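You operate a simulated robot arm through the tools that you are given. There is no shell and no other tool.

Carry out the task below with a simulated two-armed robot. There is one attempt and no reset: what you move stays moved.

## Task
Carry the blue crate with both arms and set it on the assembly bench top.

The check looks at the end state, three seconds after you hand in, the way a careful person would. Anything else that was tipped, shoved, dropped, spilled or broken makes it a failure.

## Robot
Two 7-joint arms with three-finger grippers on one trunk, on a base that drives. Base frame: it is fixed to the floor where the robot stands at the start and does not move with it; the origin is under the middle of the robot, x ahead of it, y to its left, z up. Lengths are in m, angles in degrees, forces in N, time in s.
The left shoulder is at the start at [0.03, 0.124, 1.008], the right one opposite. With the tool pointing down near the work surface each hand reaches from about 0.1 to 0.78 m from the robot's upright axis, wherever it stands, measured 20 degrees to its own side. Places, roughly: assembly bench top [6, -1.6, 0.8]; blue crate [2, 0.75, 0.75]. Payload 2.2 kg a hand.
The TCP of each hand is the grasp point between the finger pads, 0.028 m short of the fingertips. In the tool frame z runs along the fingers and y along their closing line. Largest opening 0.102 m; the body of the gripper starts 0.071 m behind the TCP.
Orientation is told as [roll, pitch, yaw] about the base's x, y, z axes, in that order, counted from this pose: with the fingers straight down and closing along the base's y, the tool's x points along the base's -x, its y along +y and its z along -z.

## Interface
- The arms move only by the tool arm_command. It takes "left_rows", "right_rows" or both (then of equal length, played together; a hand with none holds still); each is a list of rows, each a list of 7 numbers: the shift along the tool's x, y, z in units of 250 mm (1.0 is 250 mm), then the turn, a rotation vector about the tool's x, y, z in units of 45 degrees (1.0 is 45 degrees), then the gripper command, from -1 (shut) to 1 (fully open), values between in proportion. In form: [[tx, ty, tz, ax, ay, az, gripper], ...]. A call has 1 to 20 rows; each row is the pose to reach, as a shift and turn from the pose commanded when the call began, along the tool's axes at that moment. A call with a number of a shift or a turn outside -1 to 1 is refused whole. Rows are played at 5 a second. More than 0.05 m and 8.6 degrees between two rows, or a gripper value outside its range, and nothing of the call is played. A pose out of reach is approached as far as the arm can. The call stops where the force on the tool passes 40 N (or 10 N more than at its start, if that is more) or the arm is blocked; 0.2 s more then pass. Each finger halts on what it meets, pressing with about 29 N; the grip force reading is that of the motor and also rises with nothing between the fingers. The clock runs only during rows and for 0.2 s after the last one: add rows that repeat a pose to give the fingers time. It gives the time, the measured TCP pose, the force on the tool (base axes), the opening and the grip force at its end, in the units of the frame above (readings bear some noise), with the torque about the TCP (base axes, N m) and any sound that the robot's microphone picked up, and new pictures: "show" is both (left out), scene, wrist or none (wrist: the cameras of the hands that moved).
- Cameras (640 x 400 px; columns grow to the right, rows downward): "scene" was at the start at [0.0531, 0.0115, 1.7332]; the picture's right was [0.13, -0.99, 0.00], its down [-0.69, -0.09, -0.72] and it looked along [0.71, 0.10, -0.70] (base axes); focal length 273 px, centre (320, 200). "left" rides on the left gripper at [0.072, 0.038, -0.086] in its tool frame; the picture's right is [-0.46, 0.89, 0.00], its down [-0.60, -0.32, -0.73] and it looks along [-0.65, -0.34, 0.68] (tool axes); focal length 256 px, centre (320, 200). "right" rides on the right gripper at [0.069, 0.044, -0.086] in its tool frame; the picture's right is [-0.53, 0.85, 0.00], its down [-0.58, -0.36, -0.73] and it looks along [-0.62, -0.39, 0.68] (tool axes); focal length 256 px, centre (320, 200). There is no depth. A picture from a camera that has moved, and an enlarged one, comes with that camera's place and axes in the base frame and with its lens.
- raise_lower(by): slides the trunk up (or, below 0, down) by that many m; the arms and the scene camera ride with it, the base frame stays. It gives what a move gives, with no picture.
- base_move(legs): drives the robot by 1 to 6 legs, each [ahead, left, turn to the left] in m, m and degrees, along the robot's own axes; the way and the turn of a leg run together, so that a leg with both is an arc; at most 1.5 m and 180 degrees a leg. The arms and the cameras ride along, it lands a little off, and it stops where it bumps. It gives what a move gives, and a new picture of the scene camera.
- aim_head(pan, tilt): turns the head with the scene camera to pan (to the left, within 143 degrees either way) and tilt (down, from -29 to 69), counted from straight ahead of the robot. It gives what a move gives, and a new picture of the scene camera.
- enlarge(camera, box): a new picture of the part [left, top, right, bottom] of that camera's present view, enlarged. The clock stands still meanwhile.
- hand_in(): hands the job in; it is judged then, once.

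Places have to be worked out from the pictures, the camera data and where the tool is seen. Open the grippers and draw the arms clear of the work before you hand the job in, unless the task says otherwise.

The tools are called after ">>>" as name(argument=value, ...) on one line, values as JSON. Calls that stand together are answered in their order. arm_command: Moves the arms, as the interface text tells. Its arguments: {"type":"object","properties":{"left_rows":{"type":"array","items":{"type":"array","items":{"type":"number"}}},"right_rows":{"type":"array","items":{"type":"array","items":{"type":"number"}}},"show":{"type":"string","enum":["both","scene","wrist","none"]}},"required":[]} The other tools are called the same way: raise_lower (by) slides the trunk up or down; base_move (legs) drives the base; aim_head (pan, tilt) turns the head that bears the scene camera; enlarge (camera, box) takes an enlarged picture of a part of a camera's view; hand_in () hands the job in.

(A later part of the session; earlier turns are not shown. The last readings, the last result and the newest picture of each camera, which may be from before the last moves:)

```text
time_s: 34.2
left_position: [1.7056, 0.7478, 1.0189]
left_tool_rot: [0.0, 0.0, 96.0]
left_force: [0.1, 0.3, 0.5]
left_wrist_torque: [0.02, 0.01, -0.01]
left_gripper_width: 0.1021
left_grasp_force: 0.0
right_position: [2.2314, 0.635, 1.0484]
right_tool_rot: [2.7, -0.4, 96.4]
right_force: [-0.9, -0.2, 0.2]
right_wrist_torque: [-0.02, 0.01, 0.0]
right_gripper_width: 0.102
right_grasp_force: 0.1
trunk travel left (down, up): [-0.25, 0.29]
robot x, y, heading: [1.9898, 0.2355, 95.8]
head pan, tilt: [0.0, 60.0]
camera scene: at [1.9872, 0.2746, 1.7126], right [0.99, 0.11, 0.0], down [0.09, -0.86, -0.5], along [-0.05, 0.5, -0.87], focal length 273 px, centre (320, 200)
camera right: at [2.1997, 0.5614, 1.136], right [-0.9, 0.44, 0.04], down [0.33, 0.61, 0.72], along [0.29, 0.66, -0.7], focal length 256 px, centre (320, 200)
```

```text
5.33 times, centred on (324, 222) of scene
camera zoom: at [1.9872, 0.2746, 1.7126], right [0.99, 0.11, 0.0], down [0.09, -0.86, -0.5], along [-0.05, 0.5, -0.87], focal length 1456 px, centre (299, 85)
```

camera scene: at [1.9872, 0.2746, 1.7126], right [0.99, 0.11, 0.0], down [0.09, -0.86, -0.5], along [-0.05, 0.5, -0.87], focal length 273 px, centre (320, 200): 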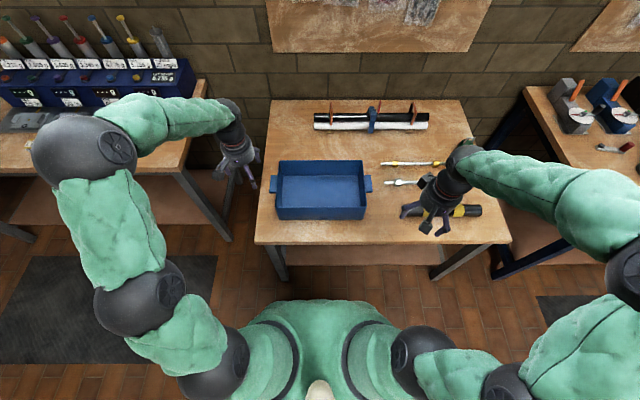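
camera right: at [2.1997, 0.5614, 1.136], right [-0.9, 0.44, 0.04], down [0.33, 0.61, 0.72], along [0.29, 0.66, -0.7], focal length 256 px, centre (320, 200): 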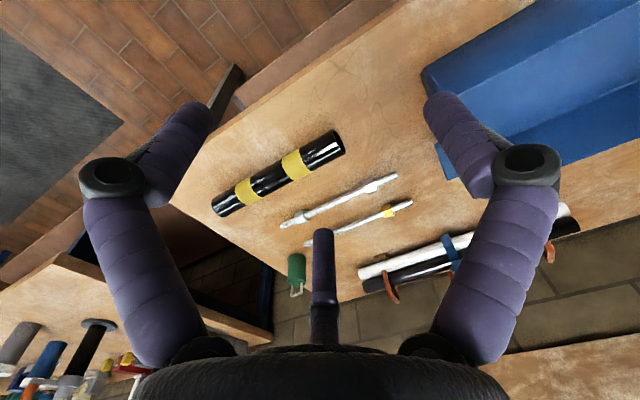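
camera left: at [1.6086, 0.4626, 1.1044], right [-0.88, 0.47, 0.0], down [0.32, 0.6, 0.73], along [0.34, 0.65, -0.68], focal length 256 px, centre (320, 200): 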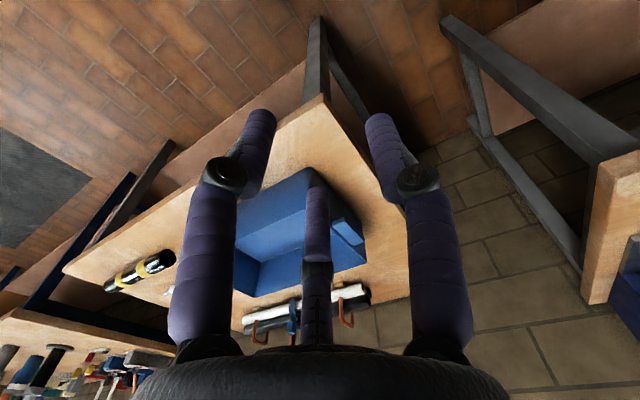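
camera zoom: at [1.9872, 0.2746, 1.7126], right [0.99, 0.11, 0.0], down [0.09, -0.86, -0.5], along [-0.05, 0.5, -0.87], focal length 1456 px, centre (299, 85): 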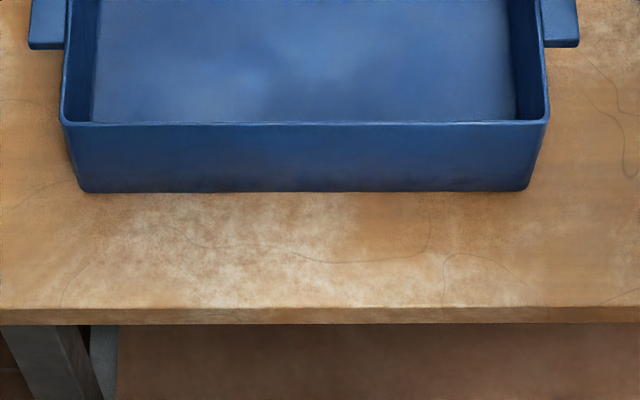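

Updated: crate centre ≈ [1.930, 0.8465], yaw ≈ 6.3°. I move both hands to hover over the tabs at z≈0.93 (left [1.758, 0.8275], right [2.111, 0.8665]) and remove the right-hand tilt.

>>> arm_command(left_rows=[[-0.037, -0.03, 0.0445, 0, 0, 0, 1], [-0.074, -0.06, 0.089, 0, 0, 0, 1], [-0.111, -0.09, 0.1335, 0, 0, 0, 1], [-0.148, -0.12, 0.178, 0, 0, 0, 1], [-0.184, -0.151, 0.2225, 0, 0, 0, 1], [-0.221, -0.181, 0.267, 0, 0, 0, 1], [-0.258, -0.211, 0.3115, 0, 0, 0, 1], [-0.295, -0.241, 0.356, 0, 0, 0, 1], [-0.295, -0.241, 0.356, 0, 0, 0, 1]], right_rows=[[-0.121, 0.044, 0.062, 0.0075, 0.001, 0, 1], [-0.243, 0.0885, 0.1245, 0.015, 0.002, 0, 1], [-0.364, 0.133, 0.187, 0.0225, 0.003, 0, 1], [-0.4855, 0.177, 0.249, 0.03, 0.0045, 0, 1], [-0.607, 0.221, 0.311, 0.0375, 0.0055, 0, 1], [-0.728, 0.2655, 0.3735, 0.045, 0.007, 0, 1], [-0.85, 0.31, 0.436, 0.0525, 0.008, 0, 1], [-0.971, 0.354, 0.498, 0.06, 0.009, 0, 1], [-0.971, 0.354, 0.498, 0.06, 0.009, 0, 1]], show="both")

```text
time_s: 36.2
left_position: [1.7577, 0.827, 0.9309]
left_tool_rot: [0.0, 0.1, 96.0]
left_force: [0.3, 0.1, 0.1]
left_wrist_torque: [0.01, 0.0, 0.02]
left_gripper_width: 0.1019
left_grasp_force: 0.1
right_position: [2.1109, 0.8678, 0.9323]
right_tool_rot: [0.1, -0.1, 96.4]
right_force: [1.1, -0.2, -0.6]
right_wrist_torque: [0.02, 0.02, 0.0]
right_gripper_width: 0.1023
right_grasp_force: 0.1
trunk travel left (down, up): [-0.25, 0.29]
robot x, y, heading: [1.9908, 0.2371, 96.1]
head pan, tilt: [0.0, 60.0]
camera scene: at [1.9875, 0.2732, 1.7127], right [0.99, 0.11, 0.0], down [0.09, -0.86, -0.5], along [-0.05, 0.5, -0.87], focal length 273 px, centre (320, 200)
camera right: at [2.0754, 0.7937, 1.0176], right [-0.9, 0.44, 0.0], down [0.3, 0.61, 0.73], along [0.32, 0.66, -0.68], focal length 256 px, centre (320, 200)
camera left: at [1.7292, 0.7512, 1.016], right [-0.93, 0.37, 0.0], down [0.25, 0.63, 0.73], along [0.27, 0.68, -0.68], focal length 256 px, centre (320, 200)
```

scene: 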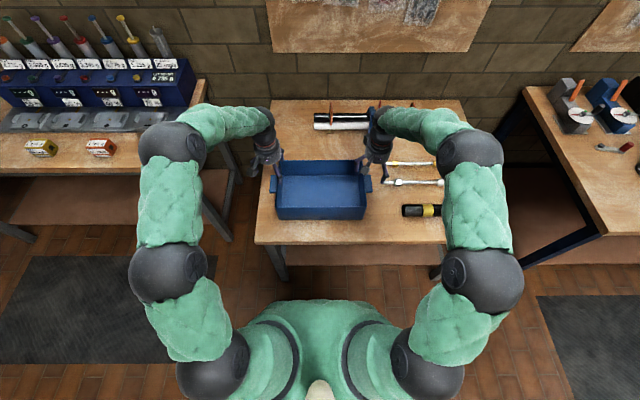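
right: 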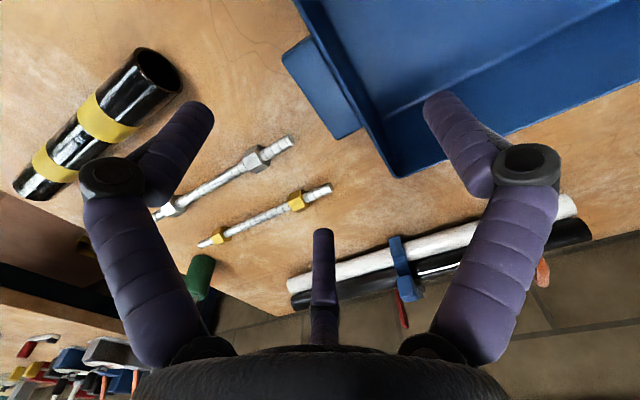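
left: 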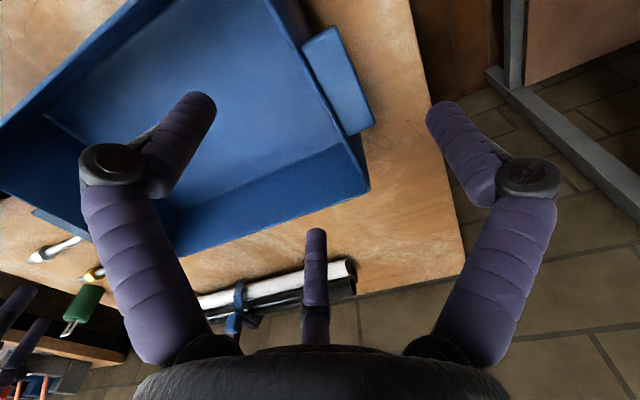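

Both hands hover over the tabs. I check the wrist views enlarged to see the true offset of each hand from the wall and tab.

>>> enlarge(camera="left", box=[240, 0, 432, 120])

>>> enlarge(camera="right", box=[240, 20, 432, 140])

>>> enlarge(camera="scene", box=[240, 90, 400, 190])

```text
3.33 times, centred on (336, 60) of left
camera zoom: at [1.7292, 0.7512, 1.016], right [-0.93, 0.37, 0.0], down [0.25, 0.63, 0.73], along [0.27, 0.68, -0.68], focal length 853 px, centre (267, 667)
```

zoom: 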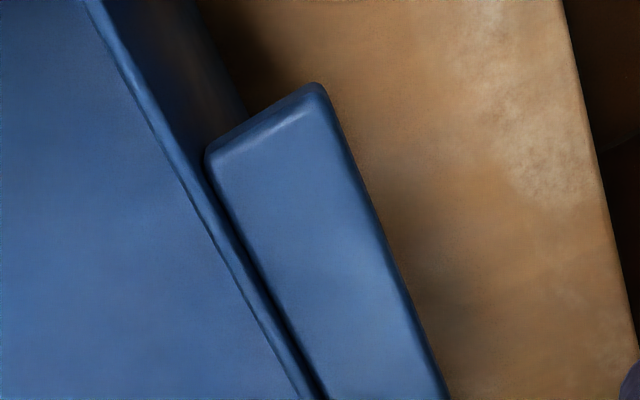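

```text
3.33 times, centred on (336, 80) of right
camera zoom: at [2.0754, 0.7937, 1.0176], right [-0.9, 0.44, 0.0], down [0.3, 0.61, 0.73], along [0.32, 0.66, -0.68], focal length 853 px, centre (267, 600)
```

zoom: 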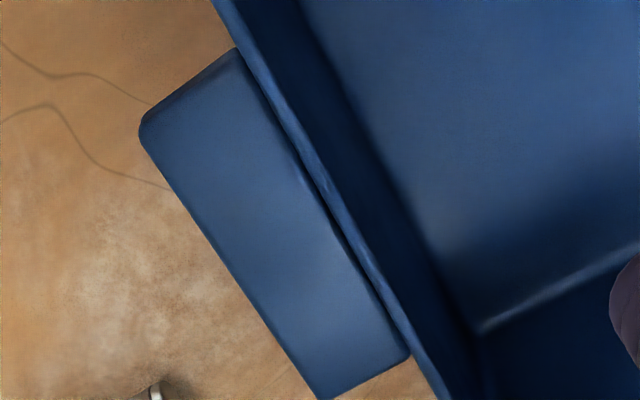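

```text
4.00 times, centred on (320, 140) of scene
camera zoom: at [1.9875, 0.2732, 1.7127], right [0.99, 0.11, 0.0], down [0.09, -0.86, -0.5], along [-0.05, 0.5, -0.87], focal length 1092 px, centre (320, 440)
```

zoom: 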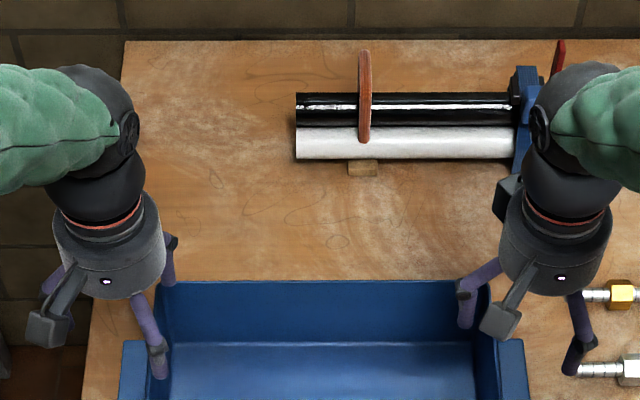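

Combining both wrist views with the scene views, the rim sits nearer z ≈ 0.83 (bench ≈ 0.73), and the tab centres are ~11 mm farther from me than where the hands hover. I shift both hands 11.5 mm forward, the left 6 mm and right 3 mm outward, lower to z≈0.885 (still above the rim), and re-measure.

>>> arm_command(left_rows=[[-0.046, 0.024, 0.0, 0, 0, 0, 1], [-0.046, 0.024, 0.09, 0, 0, 0, 1], [-0.046, 0.024, 0.182, 0, 0, 0, 1], [-0.046, 0.024, 0.182, 0, 0, 0, 1]], right_rows=[[-0.046, -0.012, 0.0, 0, 0, 0, 1], [-0.046, -0.012, 0.09, 0, 0, 0, 1], [-0.046, -0.012, 0.188, 0, 0, 0, 1], [-0.046, -0.012, 0.188, 0, 0, 0, 1]], show="both")

>>> enlarge(camera="left", box=[240, 0, 432, 120])

>>> enlarge(camera="right", box=[220, 0, 412, 120])

```text
time_s: 37.2
left_position: [1.7509, 0.8385, 0.8852]
left_tool_rot: [0.0, 0.1, 96.0]
left_force: [-0.3, 0.7, -0.1]
left_wrist_torque: [0.03, -0.01, 0.01]
left_gripper_width: 0.1022
left_grasp_force: 0.1
right_position: [2.1128, 0.8809, 0.8823]
right_tool_rot: [0.1, -0.1, 96.3]
right_force: [-0.9, 0.5, 0.5]
right_wrist_torque: [-0.01, 0.0, 0.07]
right_gripper_width: 0.1022
right_grasp_force: 0.1
trunk travel left (down, up): [-0.25, 0.29]
robot x, y, heading: [1.9886, 0.2393, 95.9]
head pan, tilt: [0.0, 60.0]
camera scene: at [1.9872, 0.274, 1.7127], right [0.99, 0.11, 0.0], down [0.09, -0.86, -0.5], along [-0.05, 0.5, -0.87], focal length 273 px, centre (320, 200)
camera right: at [2.076, 0.8059, 0.969], right [-0.9, 0.44, 0.0], down [0.3, 0.61, 0.73], along [0.32, 0.66, -0.68], focal length 256 px, centre (320, 200)
camera left: at [1.721, 0.7618, 0.9699], right [-0.93, 0.37, 0.0], down [0.25, 0.63, 0.73], along [0.27, 0.68, -0.68], focal length 256 px, centre (320, 200)
```

scene: 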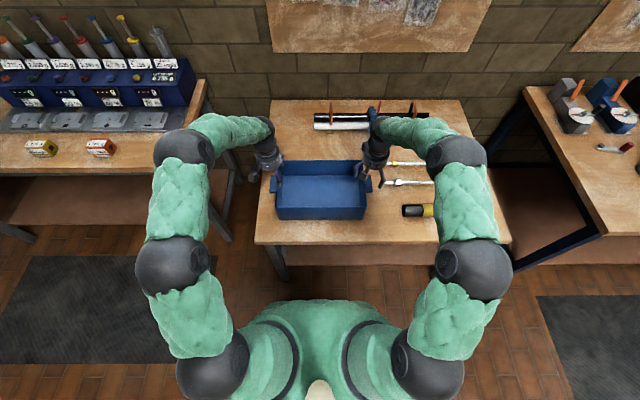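
right: 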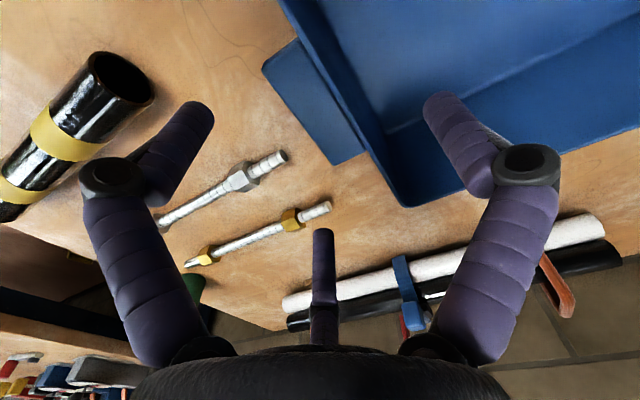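
left: 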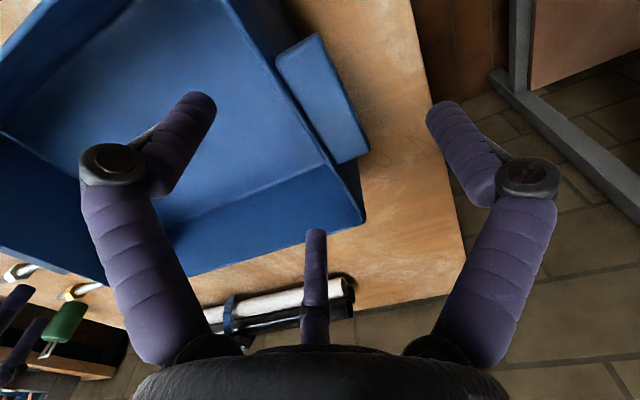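

```text
3.33 times, centred on (336, 60) of left
camera zoom: at [1.721, 0.7618, 0.9699], right [-0.93, 0.37, 0.0], down [0.25, 0.63, 0.73], along [0.27, 0.68, -0.68], focal length 853 px, centre (267, 667)
```

zoom: 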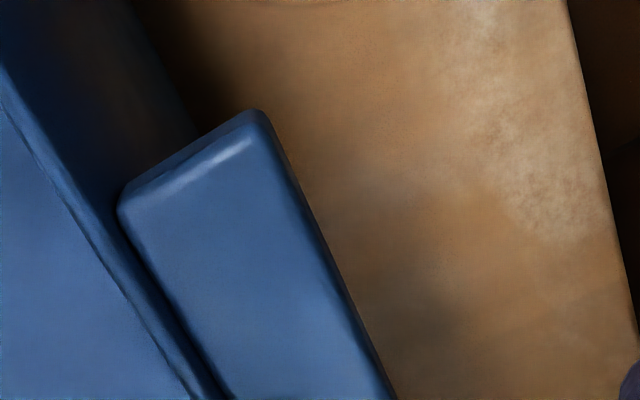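

```text
3.33 times, centred on (316, 60) of right
camera zoom: at [2.076, 0.8059, 0.969], right [-0.9, 0.44, 0.0], down [0.3, 0.61, 0.73], along [0.32, 0.66, -0.68], focal length 853 px, centre (333, 667)
```

zoom: 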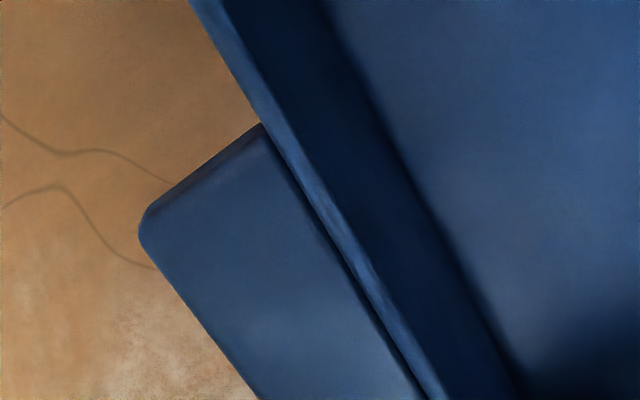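

Triangulating from the two heights gives tab tops at z ≈ 0.821 and rim ≈ 0.83; both hands are now centred on the tabs (left: wall 8 mm inside, tab face 20 mm outside the TCP; right: wall 17 mm inside, tab face 11 mm outside). I descend straight to TCP z ≈ 0.812.

>>> arm_command(left_rows=[[0, 0, 0.06, 0, 0, 0, 1], [0, 0, 0.12, 0, 0, 0, 1], [0, 0, 0.18, 0, 0, 0, 1], [0, 0, 0.24, 0, 0, 0, 1], [0, 0, 0.293, 0, 0, 0, 1], [0, 0, 0.293, 0, 0, 0, 1]], right_rows=[[0, 0, 0.06, 0, 0, 0, 1], [0, 0, 0.12, 0, 0, 0, 1], [0, 0, 0.18, 0, 0, 0, 1], [0, 0, 0.235, 0, 0, 0, 1], [0, 0, 0.281, 0, 0, 0, 1], [0, 0, 0.281, 0, 0, 0, 1]], show="both")

```text
time_s: 38.6
left_position: [1.7508, 0.8385, 0.8094]
left_tool_rot: [0.0, 0.1, 96.0]
left_force: [0.2, 0.2, 0.6]
left_wrist_torque: [0.01, -0.01, -0.01]
left_gripper_width: 0.102
left_grasp_force: 0.1
right_position: [2.1117, 0.8805, 0.814]
right_tool_rot: [0.1, -0.2, 96.3]
right_force: [-0.3, -0.6, -0.7]
right_wrist_torque: [0.0, -0.02, 0.0]
right_gripper_width: 0.1021
right_grasp_force: 0.1
trunk travel left (down, up): [-0.25, 0.29]
robot x, y, heading: [1.9891, 0.2371, 96.0]
head pan, tilt: [0.0, 60.0]
camera scene: at [1.9872, 0.2744, 1.7127], right [0.99, 0.11, 0.0], down [0.09, -0.86, -0.5], along [-0.05, 0.5, -0.87], focal length 273 px, centre (320, 200)
camera right: at [2.0761, 0.806, 0.8992], right [-0.9, 0.44, 0.0], down [0.3, 0.61, 0.73], along [0.32, 0.66, -0.68], focal length 256 px, centre (320, 200)
camera left: at [1.7208, 0.7622, 0.8956], right [-0.93, 0.37, 0.0], down [0.25, 0.63, 0.73], along [0.27, 0.68, -0.68], focal length 256 px, centre (320, 200)
```

scene: 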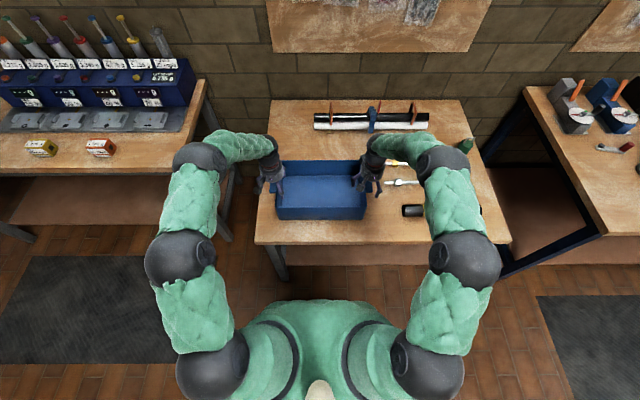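
right: 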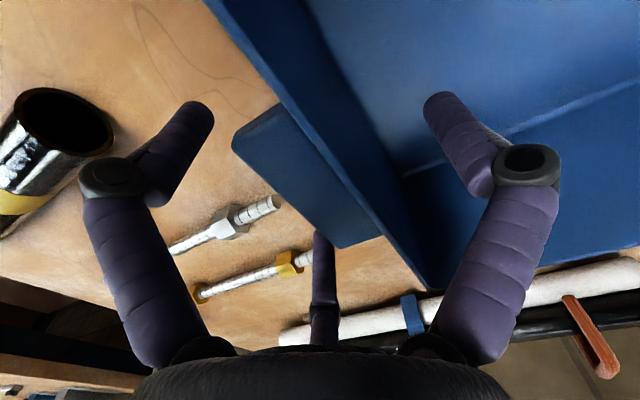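
left: 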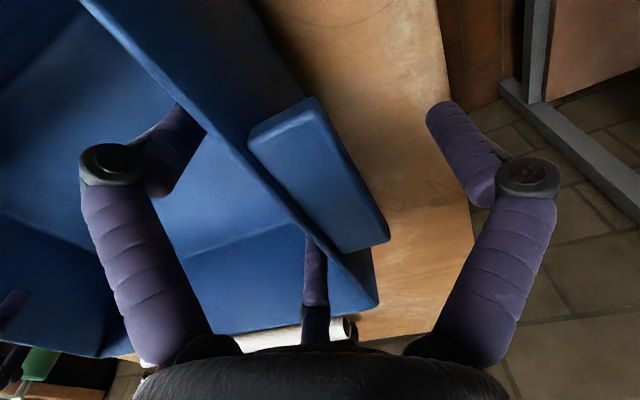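

The wrist views show the fingers correctly straddling wall and tab on both sides, with no contact force. I close both grippers together gradually.

>>> arm_command(left_rows=[[0, 0, 0, 0, 0, 0, 0.7], [0, 0, 0, 0, 0, 0, 0.4], [0, 0, 0, 0, 0, 0, 0.2], [0, 0, 0, 0, 0, 0, 0.0], [0, 0, 0, 0, 0, 0, -0.2], [0, 0, 0, 0, 0, 0, -0.4], [0, 0, 0, 0, 0, 0, -0.6], [0, 0, 0, 0, 0, 0, -0.8], [0, 0, 0, 0, 0, 0, -1], [0, 0, 0, 0, 0, 0, -1], [0, 0, 0, 0, 0, 0, -1]], right_rows=[[0, 0, 0, 0, 0, 0, 0.7], [0, 0, 0, 0, 0, 0, 0.4], [0, 0, 0, 0, 0, 0, 0.2], [0, 0, 0, 0, 0, 0, 0.0], [0, 0, 0, 0, 0, 0, -0.2], [0, 0, 0, 0, 0, 0, -0.4], [0, 0, 0, 0, 0, 0, -0.6], [0, 0, 0, 0, 0, 0, -0.8], [0, 0, 0, 0, 0, 0, -1], [0, 0, 0, 0, 0, 0, -1], [0, 0, 0, 0, 0, 0, -1]], show="both")

```text
time_s: 41.0
left_position: [1.7509, 0.8373, 0.8106]
left_tool_rot: [0.1, -0.1, 96.0]
left_force: [0.8, 0.6, 3.0]
left_wrist_torque: [0.24, -1.0, -0.04]
left_gripper_width: 0.0457
left_grasp_force: 29.1
right_position: [2.1126, 0.8804, 0.8135]
right_tool_rot: [0.1, -0.1, 96.2]
right_force: [2.2, 3.9, 4.2]
right_wrist_torque: [-0.04, 1.0, -0.56]
right_gripper_width: 0.046
right_grasp_force: 28.8
trunk travel left (down, up): [-0.25, 0.29]
robot x, y, heading: [1.9883, 0.2376, 96.0]
head pan, tilt: [0.0, 60.0]
camera scene: at [1.9874, 0.2745, 1.7127], right [0.99, 0.11, 0.0], down [0.09, -0.86, -0.5], along [-0.05, 0.5, -0.87], focal length 273 px, centre (320, 200)
camera right: at [2.0763, 0.8064, 0.8997], right [-0.9, 0.44, 0.0], down [0.3, 0.61, 0.73], along [0.32, 0.66, -0.68], focal length 256 px, centre (320, 200)
camera left: at [1.721, 0.7623, 0.8958], right [-0.93, 0.37, 0.0], down [0.25, 0.63, 0.73], along [0.27, 0.68, -0.68], focal length 256 px, centre (320, 200)
```

scene: 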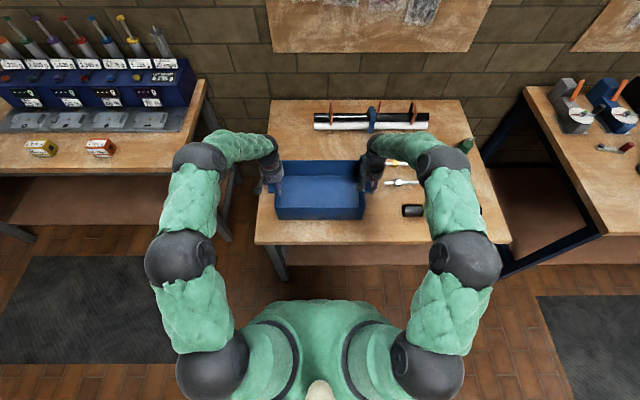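
right: 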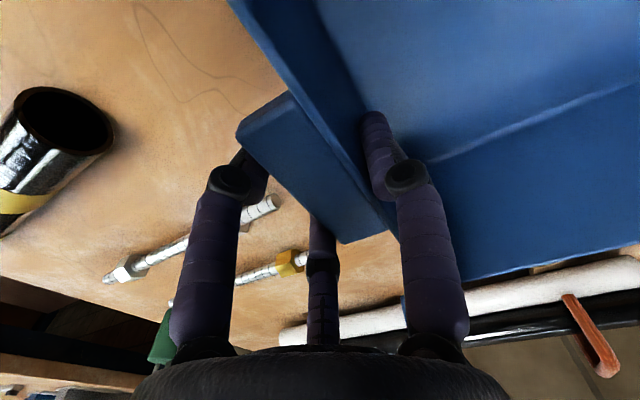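
left: 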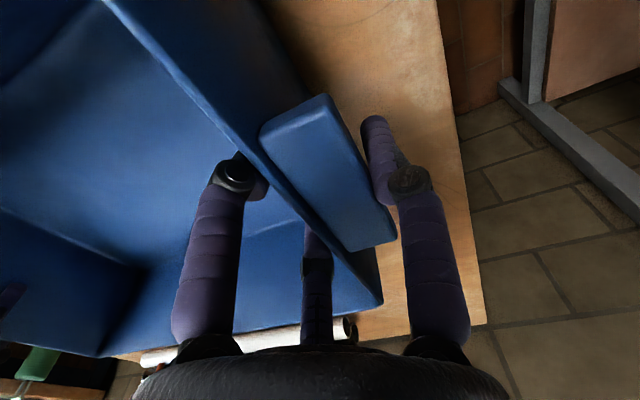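

Both hands have gripped (width ≈ 0.046, ~29 N each). I lift a little with the trunk, which raises both hands in perfect step, and check the load.

>>> raise_lower(by=0.04)

>>> enlarge(camera="scene", box=[240, 110, 400, 240])

>>> enlarge(camera="left", box=[0, 0, 640, 400])

>>> enlarge(camera="right", box=[0, 0, 640, 400])

```text
time_s: 41.9
left_position: [1.7514, 0.837, 0.8499]
left_tool_rot: [0.0, 0.1, 96.0]
left_force: [-3.3, -2.6, -3.5]
left_wrist_torque: [-0.15, -1.08, -0.17]
left_gripper_width: 0.0453
left_grasp_force: 29.1
right_position: [2.1117, 0.8806, 0.8521]
right_tool_rot: [0.1, 0.1, 96.3]
right_force: [3.6, 2.3, -3.5]
right_wrist_torque: [0.15, 1.11, -0.73]
right_gripper_width: 0.0462
right_grasp_force: 29.2
trunk travel left (down, up): [-0.29, 0.25]
robot x, y, heading: [1.987, 0.2376, 96.1]
head pan, tilt: [0.0, 60.0]
```

```text
3.08 times, centred on (320, 175) of scene
camera zoom: at [1.9871, 0.2756, 1.7525], right [0.99, 0.11, 0.0], down [0.09, -0.86, -0.5], along [-0.05, 0.5, -0.87], focal length 840 px, centre (320, 277)
```

zoom: 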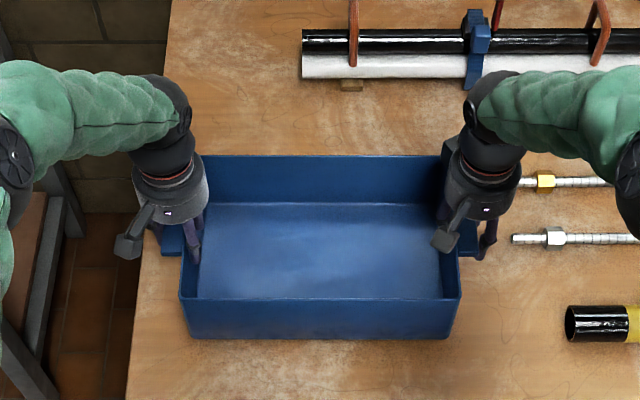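

```text
1.00 times, centred on (320, 200) of left (not enlarged: the box is as wide or as high as the picture)
camera zoom: at [1.7208, 0.7624, 0.9349], right [-0.93, 0.37, 0.0], down [0.25, 0.64, 0.73], along [0.27, 0.68, -0.68], focal length 256 px, centre (320, 200)
```

zoom: 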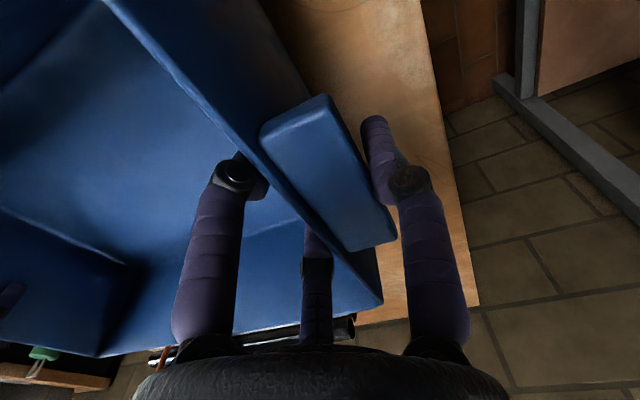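

```text
1.00 times, centred on (320, 200) of right (not enlarged: the box is as wide or as high as the picture)
camera zoom: at [2.0761, 0.8065, 0.9386], right [-0.9, 0.44, 0.0], down [0.3, 0.61, 0.73], along [0.32, 0.66, -0.68], focal length 256 px, centre (320, 200)
```

zoom: 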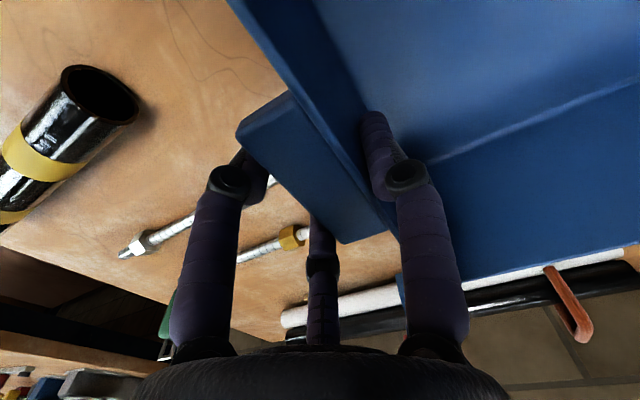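

The crate came up with the hands, level and with small loads (~3.5 N each). I raise it by another 0.2 m to clear everything on the bench.

>>> raise_lower(by=0.2)

>>> enlarge(camera="scene", box=[200, 90, 440, 240])

```text
time_s: 44.0
left_position: [1.7501, 0.8382, 1.0506]
left_tool_rot: [0.0, 0.0, 96.0]
left_force: [-3.8, -2.8, -2.3]
left_wrist_torque: [0.06, -1.19, -0.13]
left_gripper_width: 0.0456
left_grasp_force: 29.6
right_position: [2.111, 0.8796, 1.0534]
right_tool_rot: [0.0, 0.0, 96.2]
right_force: [4.0, 2.7, -2.9]
right_wrist_torque: [-0.09, 1.15, -0.76]
right_gripper_width: 0.0461
right_grasp_force: 28.5
trunk travel left (down, up): [-0.49, 0.05]
robot x, y, heading: [1.9919, 0.2333, 96.1]
head pan, tilt: [0.0, 60.0]
```

```text
2.67 times, centred on (320, 165) of scene
camera zoom: at [1.9871, 0.2757, 1.9525], right [0.99, 0.11, 0.0], down [0.09, -0.86, -0.5], along [-0.05, 0.5, -0.87], focal length 728 px, centre (320, 293)
```

zoom: 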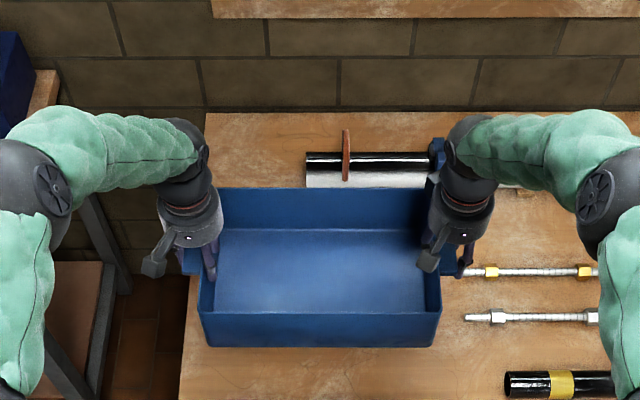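

The crate is held steady at z≈1.05 with unchanged readings. I back straight away from the bench by 0.3 m.

>>> base_move(legs=[[-0.3, 0, 0]])

```text
time_s: 46.1
left_position: [1.7831, 0.539, 1.0512]
left_tool_rot: [0.0, 0.0, 96.0]
left_force: [-4.6, -3.4, -3.3]
left_wrist_torque: [0.16, -1.22, -0.13]
left_gripper_width: 0.0454
left_grasp_force: 28.7
right_position: [2.1432, 0.5807, 1.0535]
right_tool_rot: [0.0, 0.0, 96.3]
right_force: [4.7, 2.4, -1.8]
right_wrist_torque: [-0.11, 1.17, -0.7]
right_gripper_width: 0.0458
right_grasp_force: 28.7
trunk travel left (down, up): [-0.49, 0.05]
robot x, y, heading: [2.0223, -0.0606, 96.0]
head pan, tilt: [0.0, 60.0]
camera scene: at [2.0188, -0.0242, 1.9526], right [0.99, 0.11, 0.0], down [0.09, -0.86, -0.5], along [-0.05, 0.5, -0.87], focal length 273 px, centre (320, 200)
```

scene: 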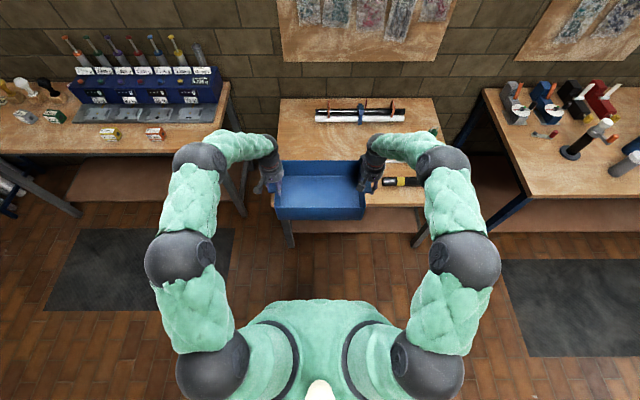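

Holding is firm. Before turning, I look to my right to check clearance to the machine and the lane ahead.

>>> aim_head(pan=-140, tilt=40)

>>> aim_head(pan=-96, tilt=25)

```text
time_s: 48.3
left_position: [1.7828, 0.5397, 1.0505]
left_tool_rot: [0.0, 0.1, 96.0]
left_force: [-2.9, -1.7, -3.1]
left_wrist_torque: [0.12, -1.22, -0.1]
left_gripper_width: 0.0453
left_grasp_force: 28.9
right_position: [2.1437, 0.5814, 1.0527]
right_tool_rot: [0.2, 0.0, 96.4]
right_force: [2.4, 2.5, -4.1]
right_wrist_torque: [-0.04, 1.13, -0.59]
right_gripper_width: 0.0459
right_grasp_force: 29.0
trunk travel left (down, up): [-0.49, 0.05]
robot x, y, heading: [2.0215, -0.0632, 95.9]
head pan, tilt: [-140.0, 40.0]
camera scene: at [2.087, -0.149, 1.9794], right [-0.69, -0.72, 0.0], down [-0.46, 0.45, -0.77], along [0.55, -0.53, -0.64], focal length 273 px, centre (320, 200)
```

scene: 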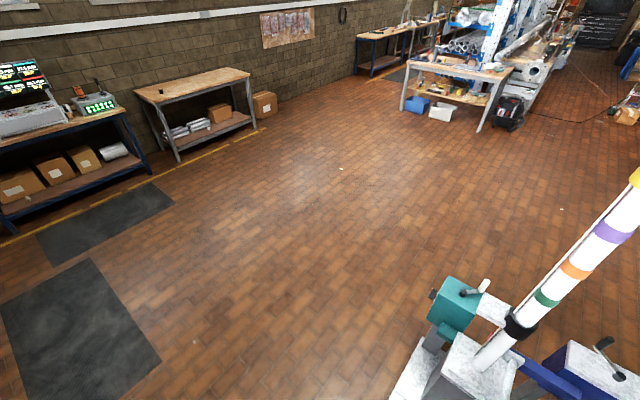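

```text
time_s: 49.4
left_position: [1.7821, 0.5404, 1.0507]
left_tool_rot: [0.1, 0.1, 96.0]
left_force: [-3.4, -2.8, -3.4]
left_wrist_torque: [-0.05, -1.22, -0.11]
left_gripper_width: 0.0455
left_grasp_force: 29.1
right_position: [2.1447, 0.5813, 1.0533]
right_tool_rot: [0.2, 0.0, 96.3]
right_force: [2.3, 2.1, -2.3]
right_wrist_torque: [0.01, 1.18, -0.65]
right_gripper_width: 0.0463
right_grasp_force: 29.3
trunk travel left (down, up): [-0.49, 0.05]
robot x, y, heading: [2.0188, -0.0599, 96.1]
head pan, tilt: [-96.0, 25.0]
camera scene: at [2.1179, -0.09, 2.0027], right [0.0, -1.0, 0.0], down [-0.42, 0.0, -0.91], along [0.91, 0.0, -0.42], focal length 273 px, centre (320, 200)
```

scene: 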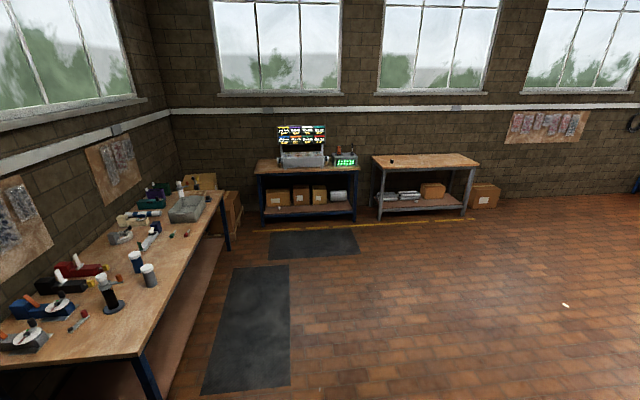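

The lane to the far right bench (assembly bench) is open; the machine column sits near [2.04, −0.75]. I sidestep 0.5 m to the right (+x) away from it, then turn right to face the far wall.

>>> base_move(legs=[[0, -0.5, 0]])

>>> base_move(legs=[[0, 0, -96]])

>>> aim_head(pan=-10, tilt=35)

```text
time_s: 52.3
left_position: [2.2753, 0.5927, 1.0492]
left_tool_rot: [0.0, 0.2, 96.4]
left_force: [-1.9, -1.4, -3.2]
left_wrist_torque: [0.09, -1.18, -0.08]
left_gripper_width: 0.0453
left_grasp_force: 29.2
right_position: [2.6351, 0.6348, 1.0536]
right_tool_rot: [0.1, 0.0, 96.6]
right_force: [1.5, 3.1, -3.4]
right_wrist_torque: [-0.11, 1.16, -0.63]
right_gripper_width: 0.0458
right_grasp_force: 29.2
trunk travel left (down, up): [-0.49, 0.05]
robot x, y, heading: [2.5159, -0.0065, 96.2]
head pan, tilt: [-96.0, 25.0]
camera scene: at [2.6135, -0.0358, 2.0027], right [0.01, -1.0, 0.0], down [-0.42, 0.0, -0.91], along [0.91, 0.0, -0.42], focal length 273 px, centre (320, 200)
```

scene: 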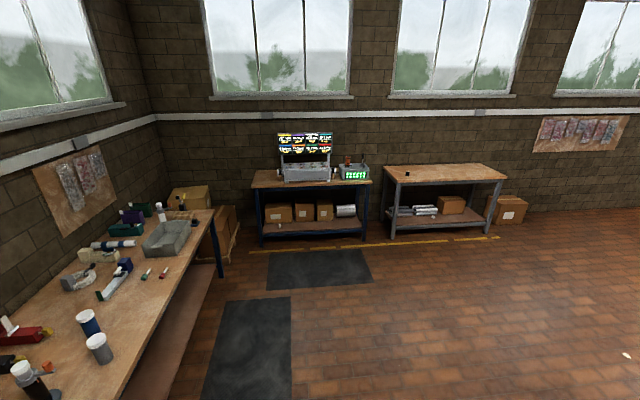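

```text
time_s: 56.8
left_position: [3.1398, 0.1661, 1.0506]
left_tool_rot: [0.0, 0.1, 0.1]
left_force: [-1.2, 1.9, -2.8]
left_wrist_torque: [-1.2, 0.07, -0.13]
left_gripper_width: 0.0455
left_grasp_force: 29.3
right_position: [3.1424, -0.1971, 1.0523]
right_tool_rot: [0.2, 0.1, 0.2]
right_force: [1.7, -2.9, -2.6]
right_wrist_torque: [1.18, -0.08, -0.58]
right_gripper_width: 0.0463
right_grasp_force: 29.1
trunk travel left (down, up): [-0.49, 0.05]
robot x, y, heading: [2.5147, -0.0062, 0.2]
head pan, tilt: [-96.0, 25.0]
camera scene: at [2.4794, -0.0995, 2.0027], right [-0.99, 0.11, 0.0], down [0.04, 0.42, -0.91], along [-0.1, -0.9, -0.42], focal length 273 px, centre (320, 200)
```

scene: 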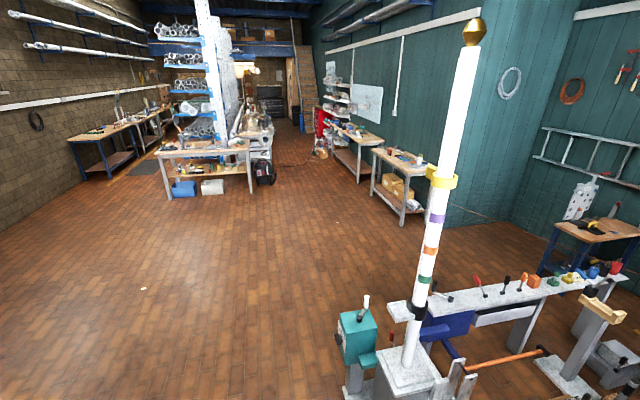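

```text
time_s: 58.4
left_position: [3.1383, 0.1657, 1.0493]
left_tool_rot: [0.1, 0.0, 0.0]
left_force: [-1.7, 1.9, -2.8]
left_wrist_torque: [-1.29, -0.02, 0.03]
left_gripper_width: 0.0453
left_grasp_force: 29.0
right_position: [3.1427, -0.1978, 1.0535]
right_tool_rot: [0.1, 0.0, 0.2]
right_force: [1.8, -1.8, -3.2]
right_wrist_torque: [1.15, -0.01, -0.46]
right_gripper_width: 0.0461
right_grasp_force: 29.1
trunk travel left (down, up): [-0.49, 0.05]
robot x, y, heading: [2.5154, -0.0055, 0.0]
head pan, tilt: [-10.0, 35.0]
camera scene: at [2.5758, -0.0232, 1.9869], right [-0.17, -0.98, 0.0], down [-0.57, 0.1, -0.82], along [0.81, -0.14, -0.57], focal length 273 px, centre (320, 200)
```

scene: 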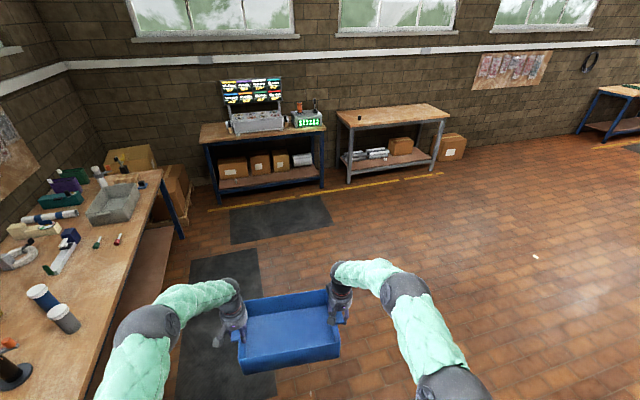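

The crate is secure and the right far bench's top centre projects to [5.99, −1.60] at z 0.8, so it is the assembly bench; its front edge runs x≈5.68–5.78 and y −0.95 to −2.31. I drive ahead, then diagonally to about [4.6, −1.6], clear of the white scrap on the floor near [4.06, −2.43].

>>> base_move(legs=[[1.0, 0, 0], [0.6, -0.8, 0], [0.5, -0.8, 0]])

```text
time_s: 72.9
left_position: [5.209, -1.4995, 1.0505]
left_tool_rot: [0.0, 0.1, -2.9]
left_force: [-1.0, 3.7, -4.0]
left_wrist_torque: [-1.21, 0.13, -0.05]
left_gripper_width: 0.0452
left_grasp_force: 29.0
right_position: [5.1945, -1.8624, 1.053]
right_tool_rot: [0.1, 0.1, -2.6]
right_force: [1.6, -2.1, -2.6]
right_wrist_torque: [1.19, -0.07, -0.45]
right_gripper_width: 0.046
right_grasp_force: 29.2
trunk travel left (down, up): [-0.49, 0.05]
robot x, y, heading: [4.5798, -1.6443, -2.7]
head pan, tilt: [-10.0, 35.0]
camera scene: at [4.6369, -1.6611, 1.9869], right [-0.22, -0.98, 0.0], down [-0.56, 0.13, -0.82], along [0.8, -0.18, -0.57], focal length 273 px, centre (320, 200)
```

scene: 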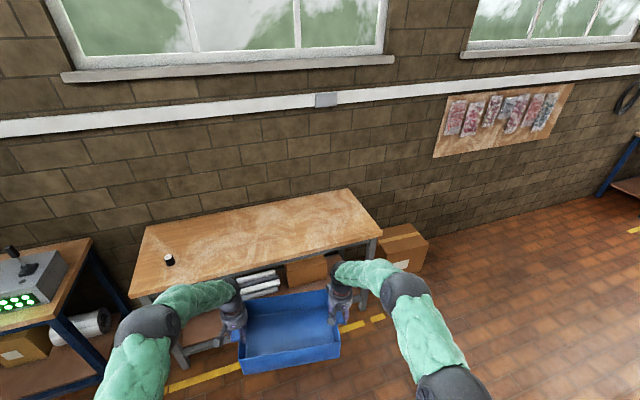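

From here the bench front edge runs [5.67, −0.93] to [5.81, −2.33] (turned ≈ 5.8°, depth ≈ 0.58 m) at z≈0.8, with a small black object near [5.91, −1.05] well left of my target. I turn 8.5° left to square up and close in most of the way.

>>> base_move(legs=[[0, 0, 8.5], [0.5, -0.1, 0]])

>>> aim_head(pan=0, tilt=55)

```text
time_s: 76.6
left_position: [5.6864, -1.4469, 1.0491]
left_tool_rot: [0.0, 0.1, 6.4]
left_force: [-1.8, 2.5, -3.7]
left_wrist_torque: [-1.18, -0.08, -0.05]
left_gripper_width: 0.0453
left_grasp_force: 29.0
right_position: [5.7302, -1.809, 1.0524]
right_tool_rot: [0.2, 0.0, 6.5]
right_force: [1.7, -3.2, -3.1]
right_wrist_torque: [1.14, 0.03, -0.43]
right_gripper_width: 0.0459
right_grasp_force: 28.7
trunk travel left (down, up): [-0.49, 0.05]
robot x, y, heading: [5.0841, -1.6879, 6.6]
head pan, tilt: [-10.0, 35.0]
camera scene: at [5.1476, -1.6972, 1.9869], right [-0.06, -1.0, 0.0], down [-0.57, 0.04, -0.82], along [0.82, -0.05, -0.57], focal length 273 px, centre (320, 200)
```

scene: 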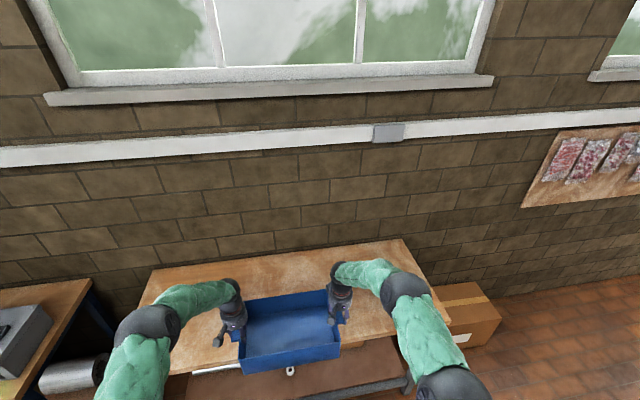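

```text
time_s: 77.4
left_position: [5.6851, -1.4468, 1.0488]
left_tool_rot: [0.0, 0.1, 6.4]
left_force: [-1.1, 2.7, -2.5]
left_wrist_torque: [-1.34, -0.22, 0.03]
left_gripper_width: 0.0455
left_grasp_force: 28.6
right_position: [5.7304, -1.8071, 1.0534]
right_tool_rot: [0.1, 0.0, 6.4]
right_force: [1.4, -2.7, -3.9]
right_wrist_torque: [1.11, 0.16, -0.34]
right_gripper_width: 0.0459
right_grasp_force: 29.3
trunk travel left (down, up): [-0.49, 0.05]
robot x, y, heading: [5.083, -1.6848, 6.2]
head pan, tilt: [0.0, 55.0]
camera scene: at [5.1307, -1.6836, 1.9587], right [0.11, -0.99, 0.0], down [-0.81, -0.09, -0.57], along [0.57, 0.06, -0.82], focal length 273 px, centre (320, 200)
```

scene: 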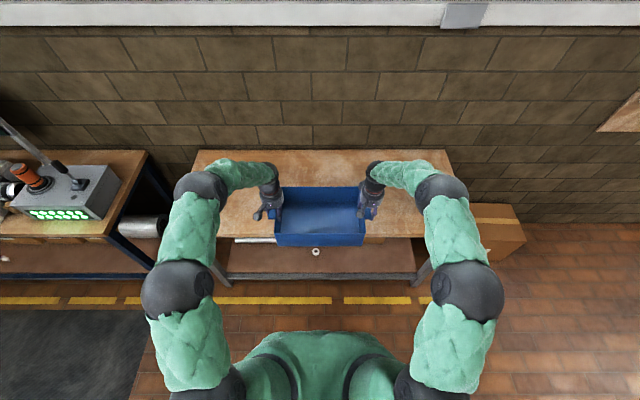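

I'm squared up with the bench and centred on it. I enlarge to measure the bench's front edge before the last approach.

>>> enlarge(camera="scene", box=[180, 140, 468, 320])

```text
2.22 times, centred on (324, 230) of scene
camera zoom: at [5.1307, -1.6836, 1.9587], right [0.11, -0.99, 0.0], down [-0.81, -0.09, -0.57], along [0.57, 0.06, -0.82], focal length 607 px, centre (311, 133)
```

zoom: 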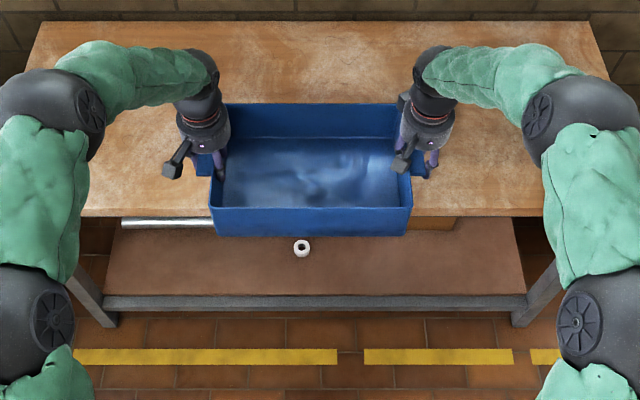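

The front edge is 0.64 m from my axis (bench depth ≈ 0.585 m). I drive ahead 0.22 m, which puts the crate's centre about 0.20 m inside the edge.

>>> base_move(legs=[[0.22, 0, 0]])

>>> enlarge(camera="scene", box=[180, 120, 468, 300])

```text
time_s: 79.1
left_position: [5.906, -1.4206, 1.0501]
left_tool_rot: [0.0, 0.0, 6.4]
left_force: [-1.4, 1.6, -2.5]
left_wrist_torque: [-1.2, -0.08, -0.04]
left_gripper_width: 0.0457
left_grasp_force: 28.8
right_position: [5.9505, -1.7819, 1.0527]
right_tool_rot: [0.2, 0.1, 6.8]
right_force: [2.0, -1.9, -3.4]
right_wrist_torque: [1.11, 0.11, -0.38]
right_gripper_width: 0.0459
right_grasp_force: 29.5
trunk travel left (down, up): [-0.49, 0.05]
robot x, y, heading: [5.3097, -1.6667, 6.6]
head pan, tilt: [0.0, 55.0]
camera scene: at [5.3517, -1.6587, 1.9587], right [0.11, -0.99, 0.0], down [-0.81, -0.09, -0.57], along [0.57, 0.06, -0.82], focal length 273 px, centre (320, 200)
```

scene: 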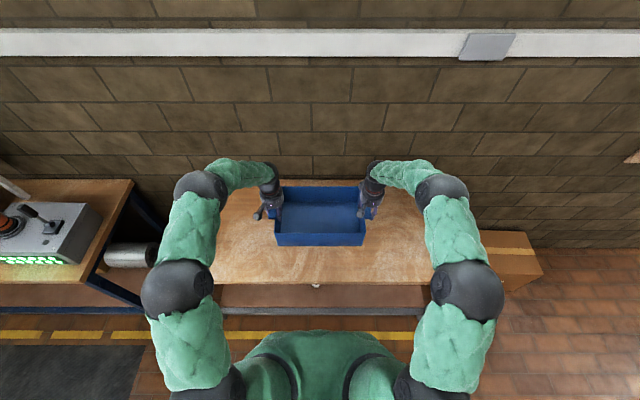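

```text
2.22 times, centred on (324, 210) of scene
camera zoom: at [5.3517, -1.6587, 1.9587], right [0.11, -0.99, 0.0], down [-0.81, -0.09, -0.57], along [0.57, 0.06, -0.82], focal length 607 px, centre (311, 178)
```

zoom: 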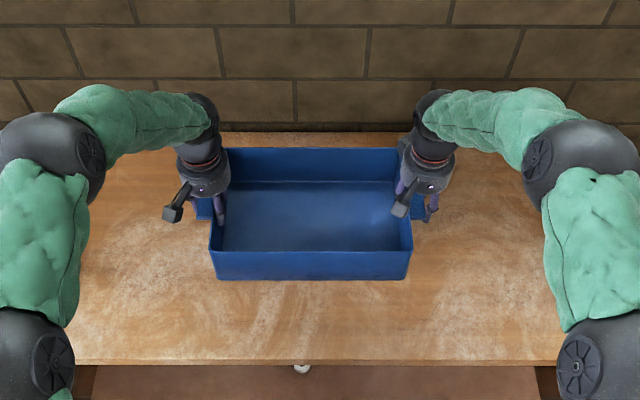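

The crate hangs over clear bench surface, its centre ~0.2 m in from the edge. I lower with the trunk by 0.12 m first, keeping an estimated ~5 cm above the top.

>>> raise_lower(by=-0.12)

>>> enlarge(camera="scene", box=[180, 120, 468, 300])

>>> enlarge(camera="left", box=[0, 0, 640, 400])

>>> enlarge(camera="right", box=[0, 0, 640, 400])

```text
time_s: 80.6
left_position: [5.9067, -1.421, 0.9377]
left_tool_rot: [-0.1, -0.8, 6.6]
left_force: [1.3, -6.7, 37.4]
left_wrist_torque: [-1.11, -0.31, -0.12]
left_gripper_width: 0.046
left_grasp_force: 29.0
right_position: [5.9518, -1.7826, 0.9418]
right_tool_rot: [0.1, -0.9, 6.6]
right_force: [3.7, 8.0, 34.3]
right_wrist_torque: [1.4, -0.26, -0.64]
right_gripper_width: 0.047
right_grasp_force: 29.5
trunk travel left (down, up): [-0.37, 0.17]
robot x, y, heading: [5.3087, -1.6657, 6.4]
head pan, tilt: [0.0, 55.0]
```

```text
2.22 times, centred on (324, 210) of scene
camera zoom: at [5.343, -1.6596, 1.8398], right [0.11, -0.99, 0.0], down [-0.81, -0.09, -0.58], along [0.57, 0.07, -0.82], focal length 607 px, centre (311, 178)
```

zoom: 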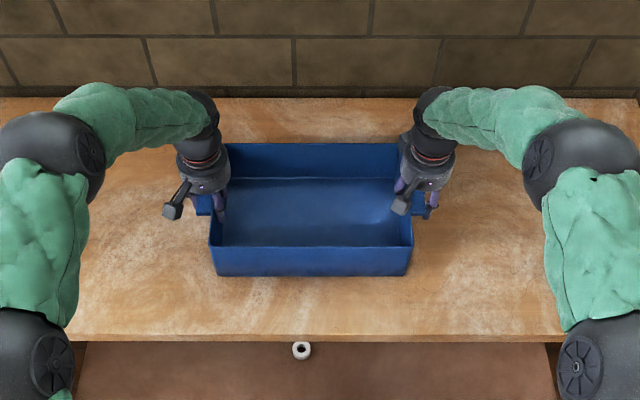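

```text
1.00 times, centred on (320, 200) of left (not enlarged: the box is as wide or as high as the picture)
camera zoom: at [5.8294, -1.3915, 1.0221], right [0.36, 0.93, 0.01], down [0.63, -0.25, 0.74], along [0.69, -0.26, -0.67], focal length 256 px, centre (320, 200)
```

zoom: 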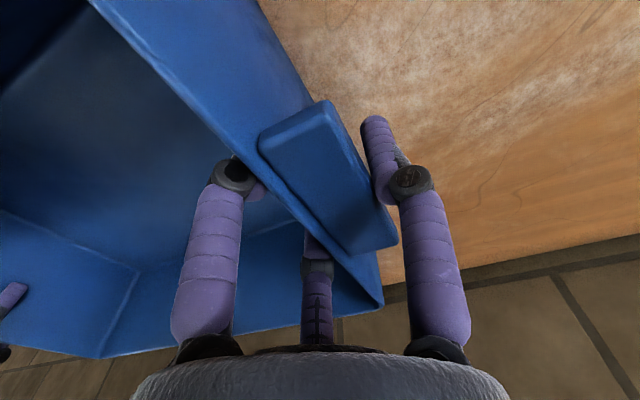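

```text
1.00 times, centred on (320, 200) of right (not enlarged: the box is as wide or as high as the picture)
camera zoom: at [5.8762, -1.7468, 1.0261], right [0.43, 0.9, 0.01], down [0.6, -0.3, 0.74], along [0.67, -0.31, -0.67], focal length 256 px, centre (320, 200)
```

zoom: 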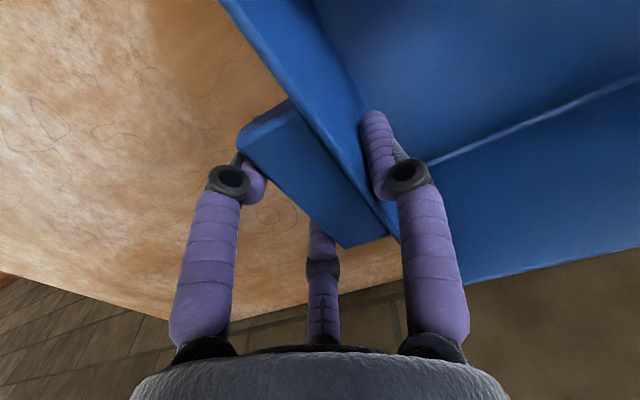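

The hands now read +35 N each: the crate has already come down on the bench top, which is a bit higher (≈0.85) than I estimated. I relieve the pressing by raising the trunk slightly and check.

>>> raise_lower(by=0.007)

>>> enlarge(camera="scene", box=[260, 170, 388, 250])

```text
time_s: 81.2
left_position: [5.9033, -1.4218, 0.9364]
left_tool_rot: [0.0, 0.2, 6.6]
left_force: [5.5, -2.8, 14.0]
left_wrist_torque: [-0.82, -0.53, 0.06]
left_gripper_width: 0.0463
left_grasp_force: 28.6
right_position: [5.949, -1.7816, 0.9396]
right_tool_rot: [0.0, 0.1, 6.8]
right_force: [5.9, 3.5, 16.0]
right_wrist_torque: [1.34, -0.49, -0.5]
right_gripper_width: 0.046
right_grasp_force: 28.9
trunk travel left (down, up): [-0.377, 0.163]
robot x, y, heading: [5.307, -1.6628, 6.5]
head pan, tilt: [0.0, 55.0]
```

```text
5.00 times, centred on (324, 210) of scene
camera zoom: at [5.3478, -1.6592, 1.8456], right [0.11, -0.99, 0.0], down [-0.81, -0.09, -0.57], along [0.57, 0.06, -0.82], focal length 1365 px, centre (300, 150)
```

zoom: 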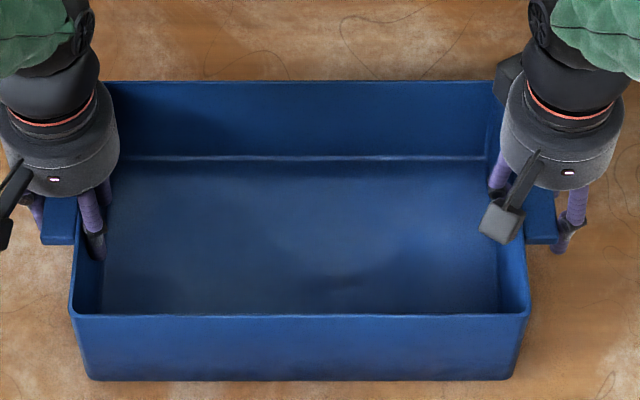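

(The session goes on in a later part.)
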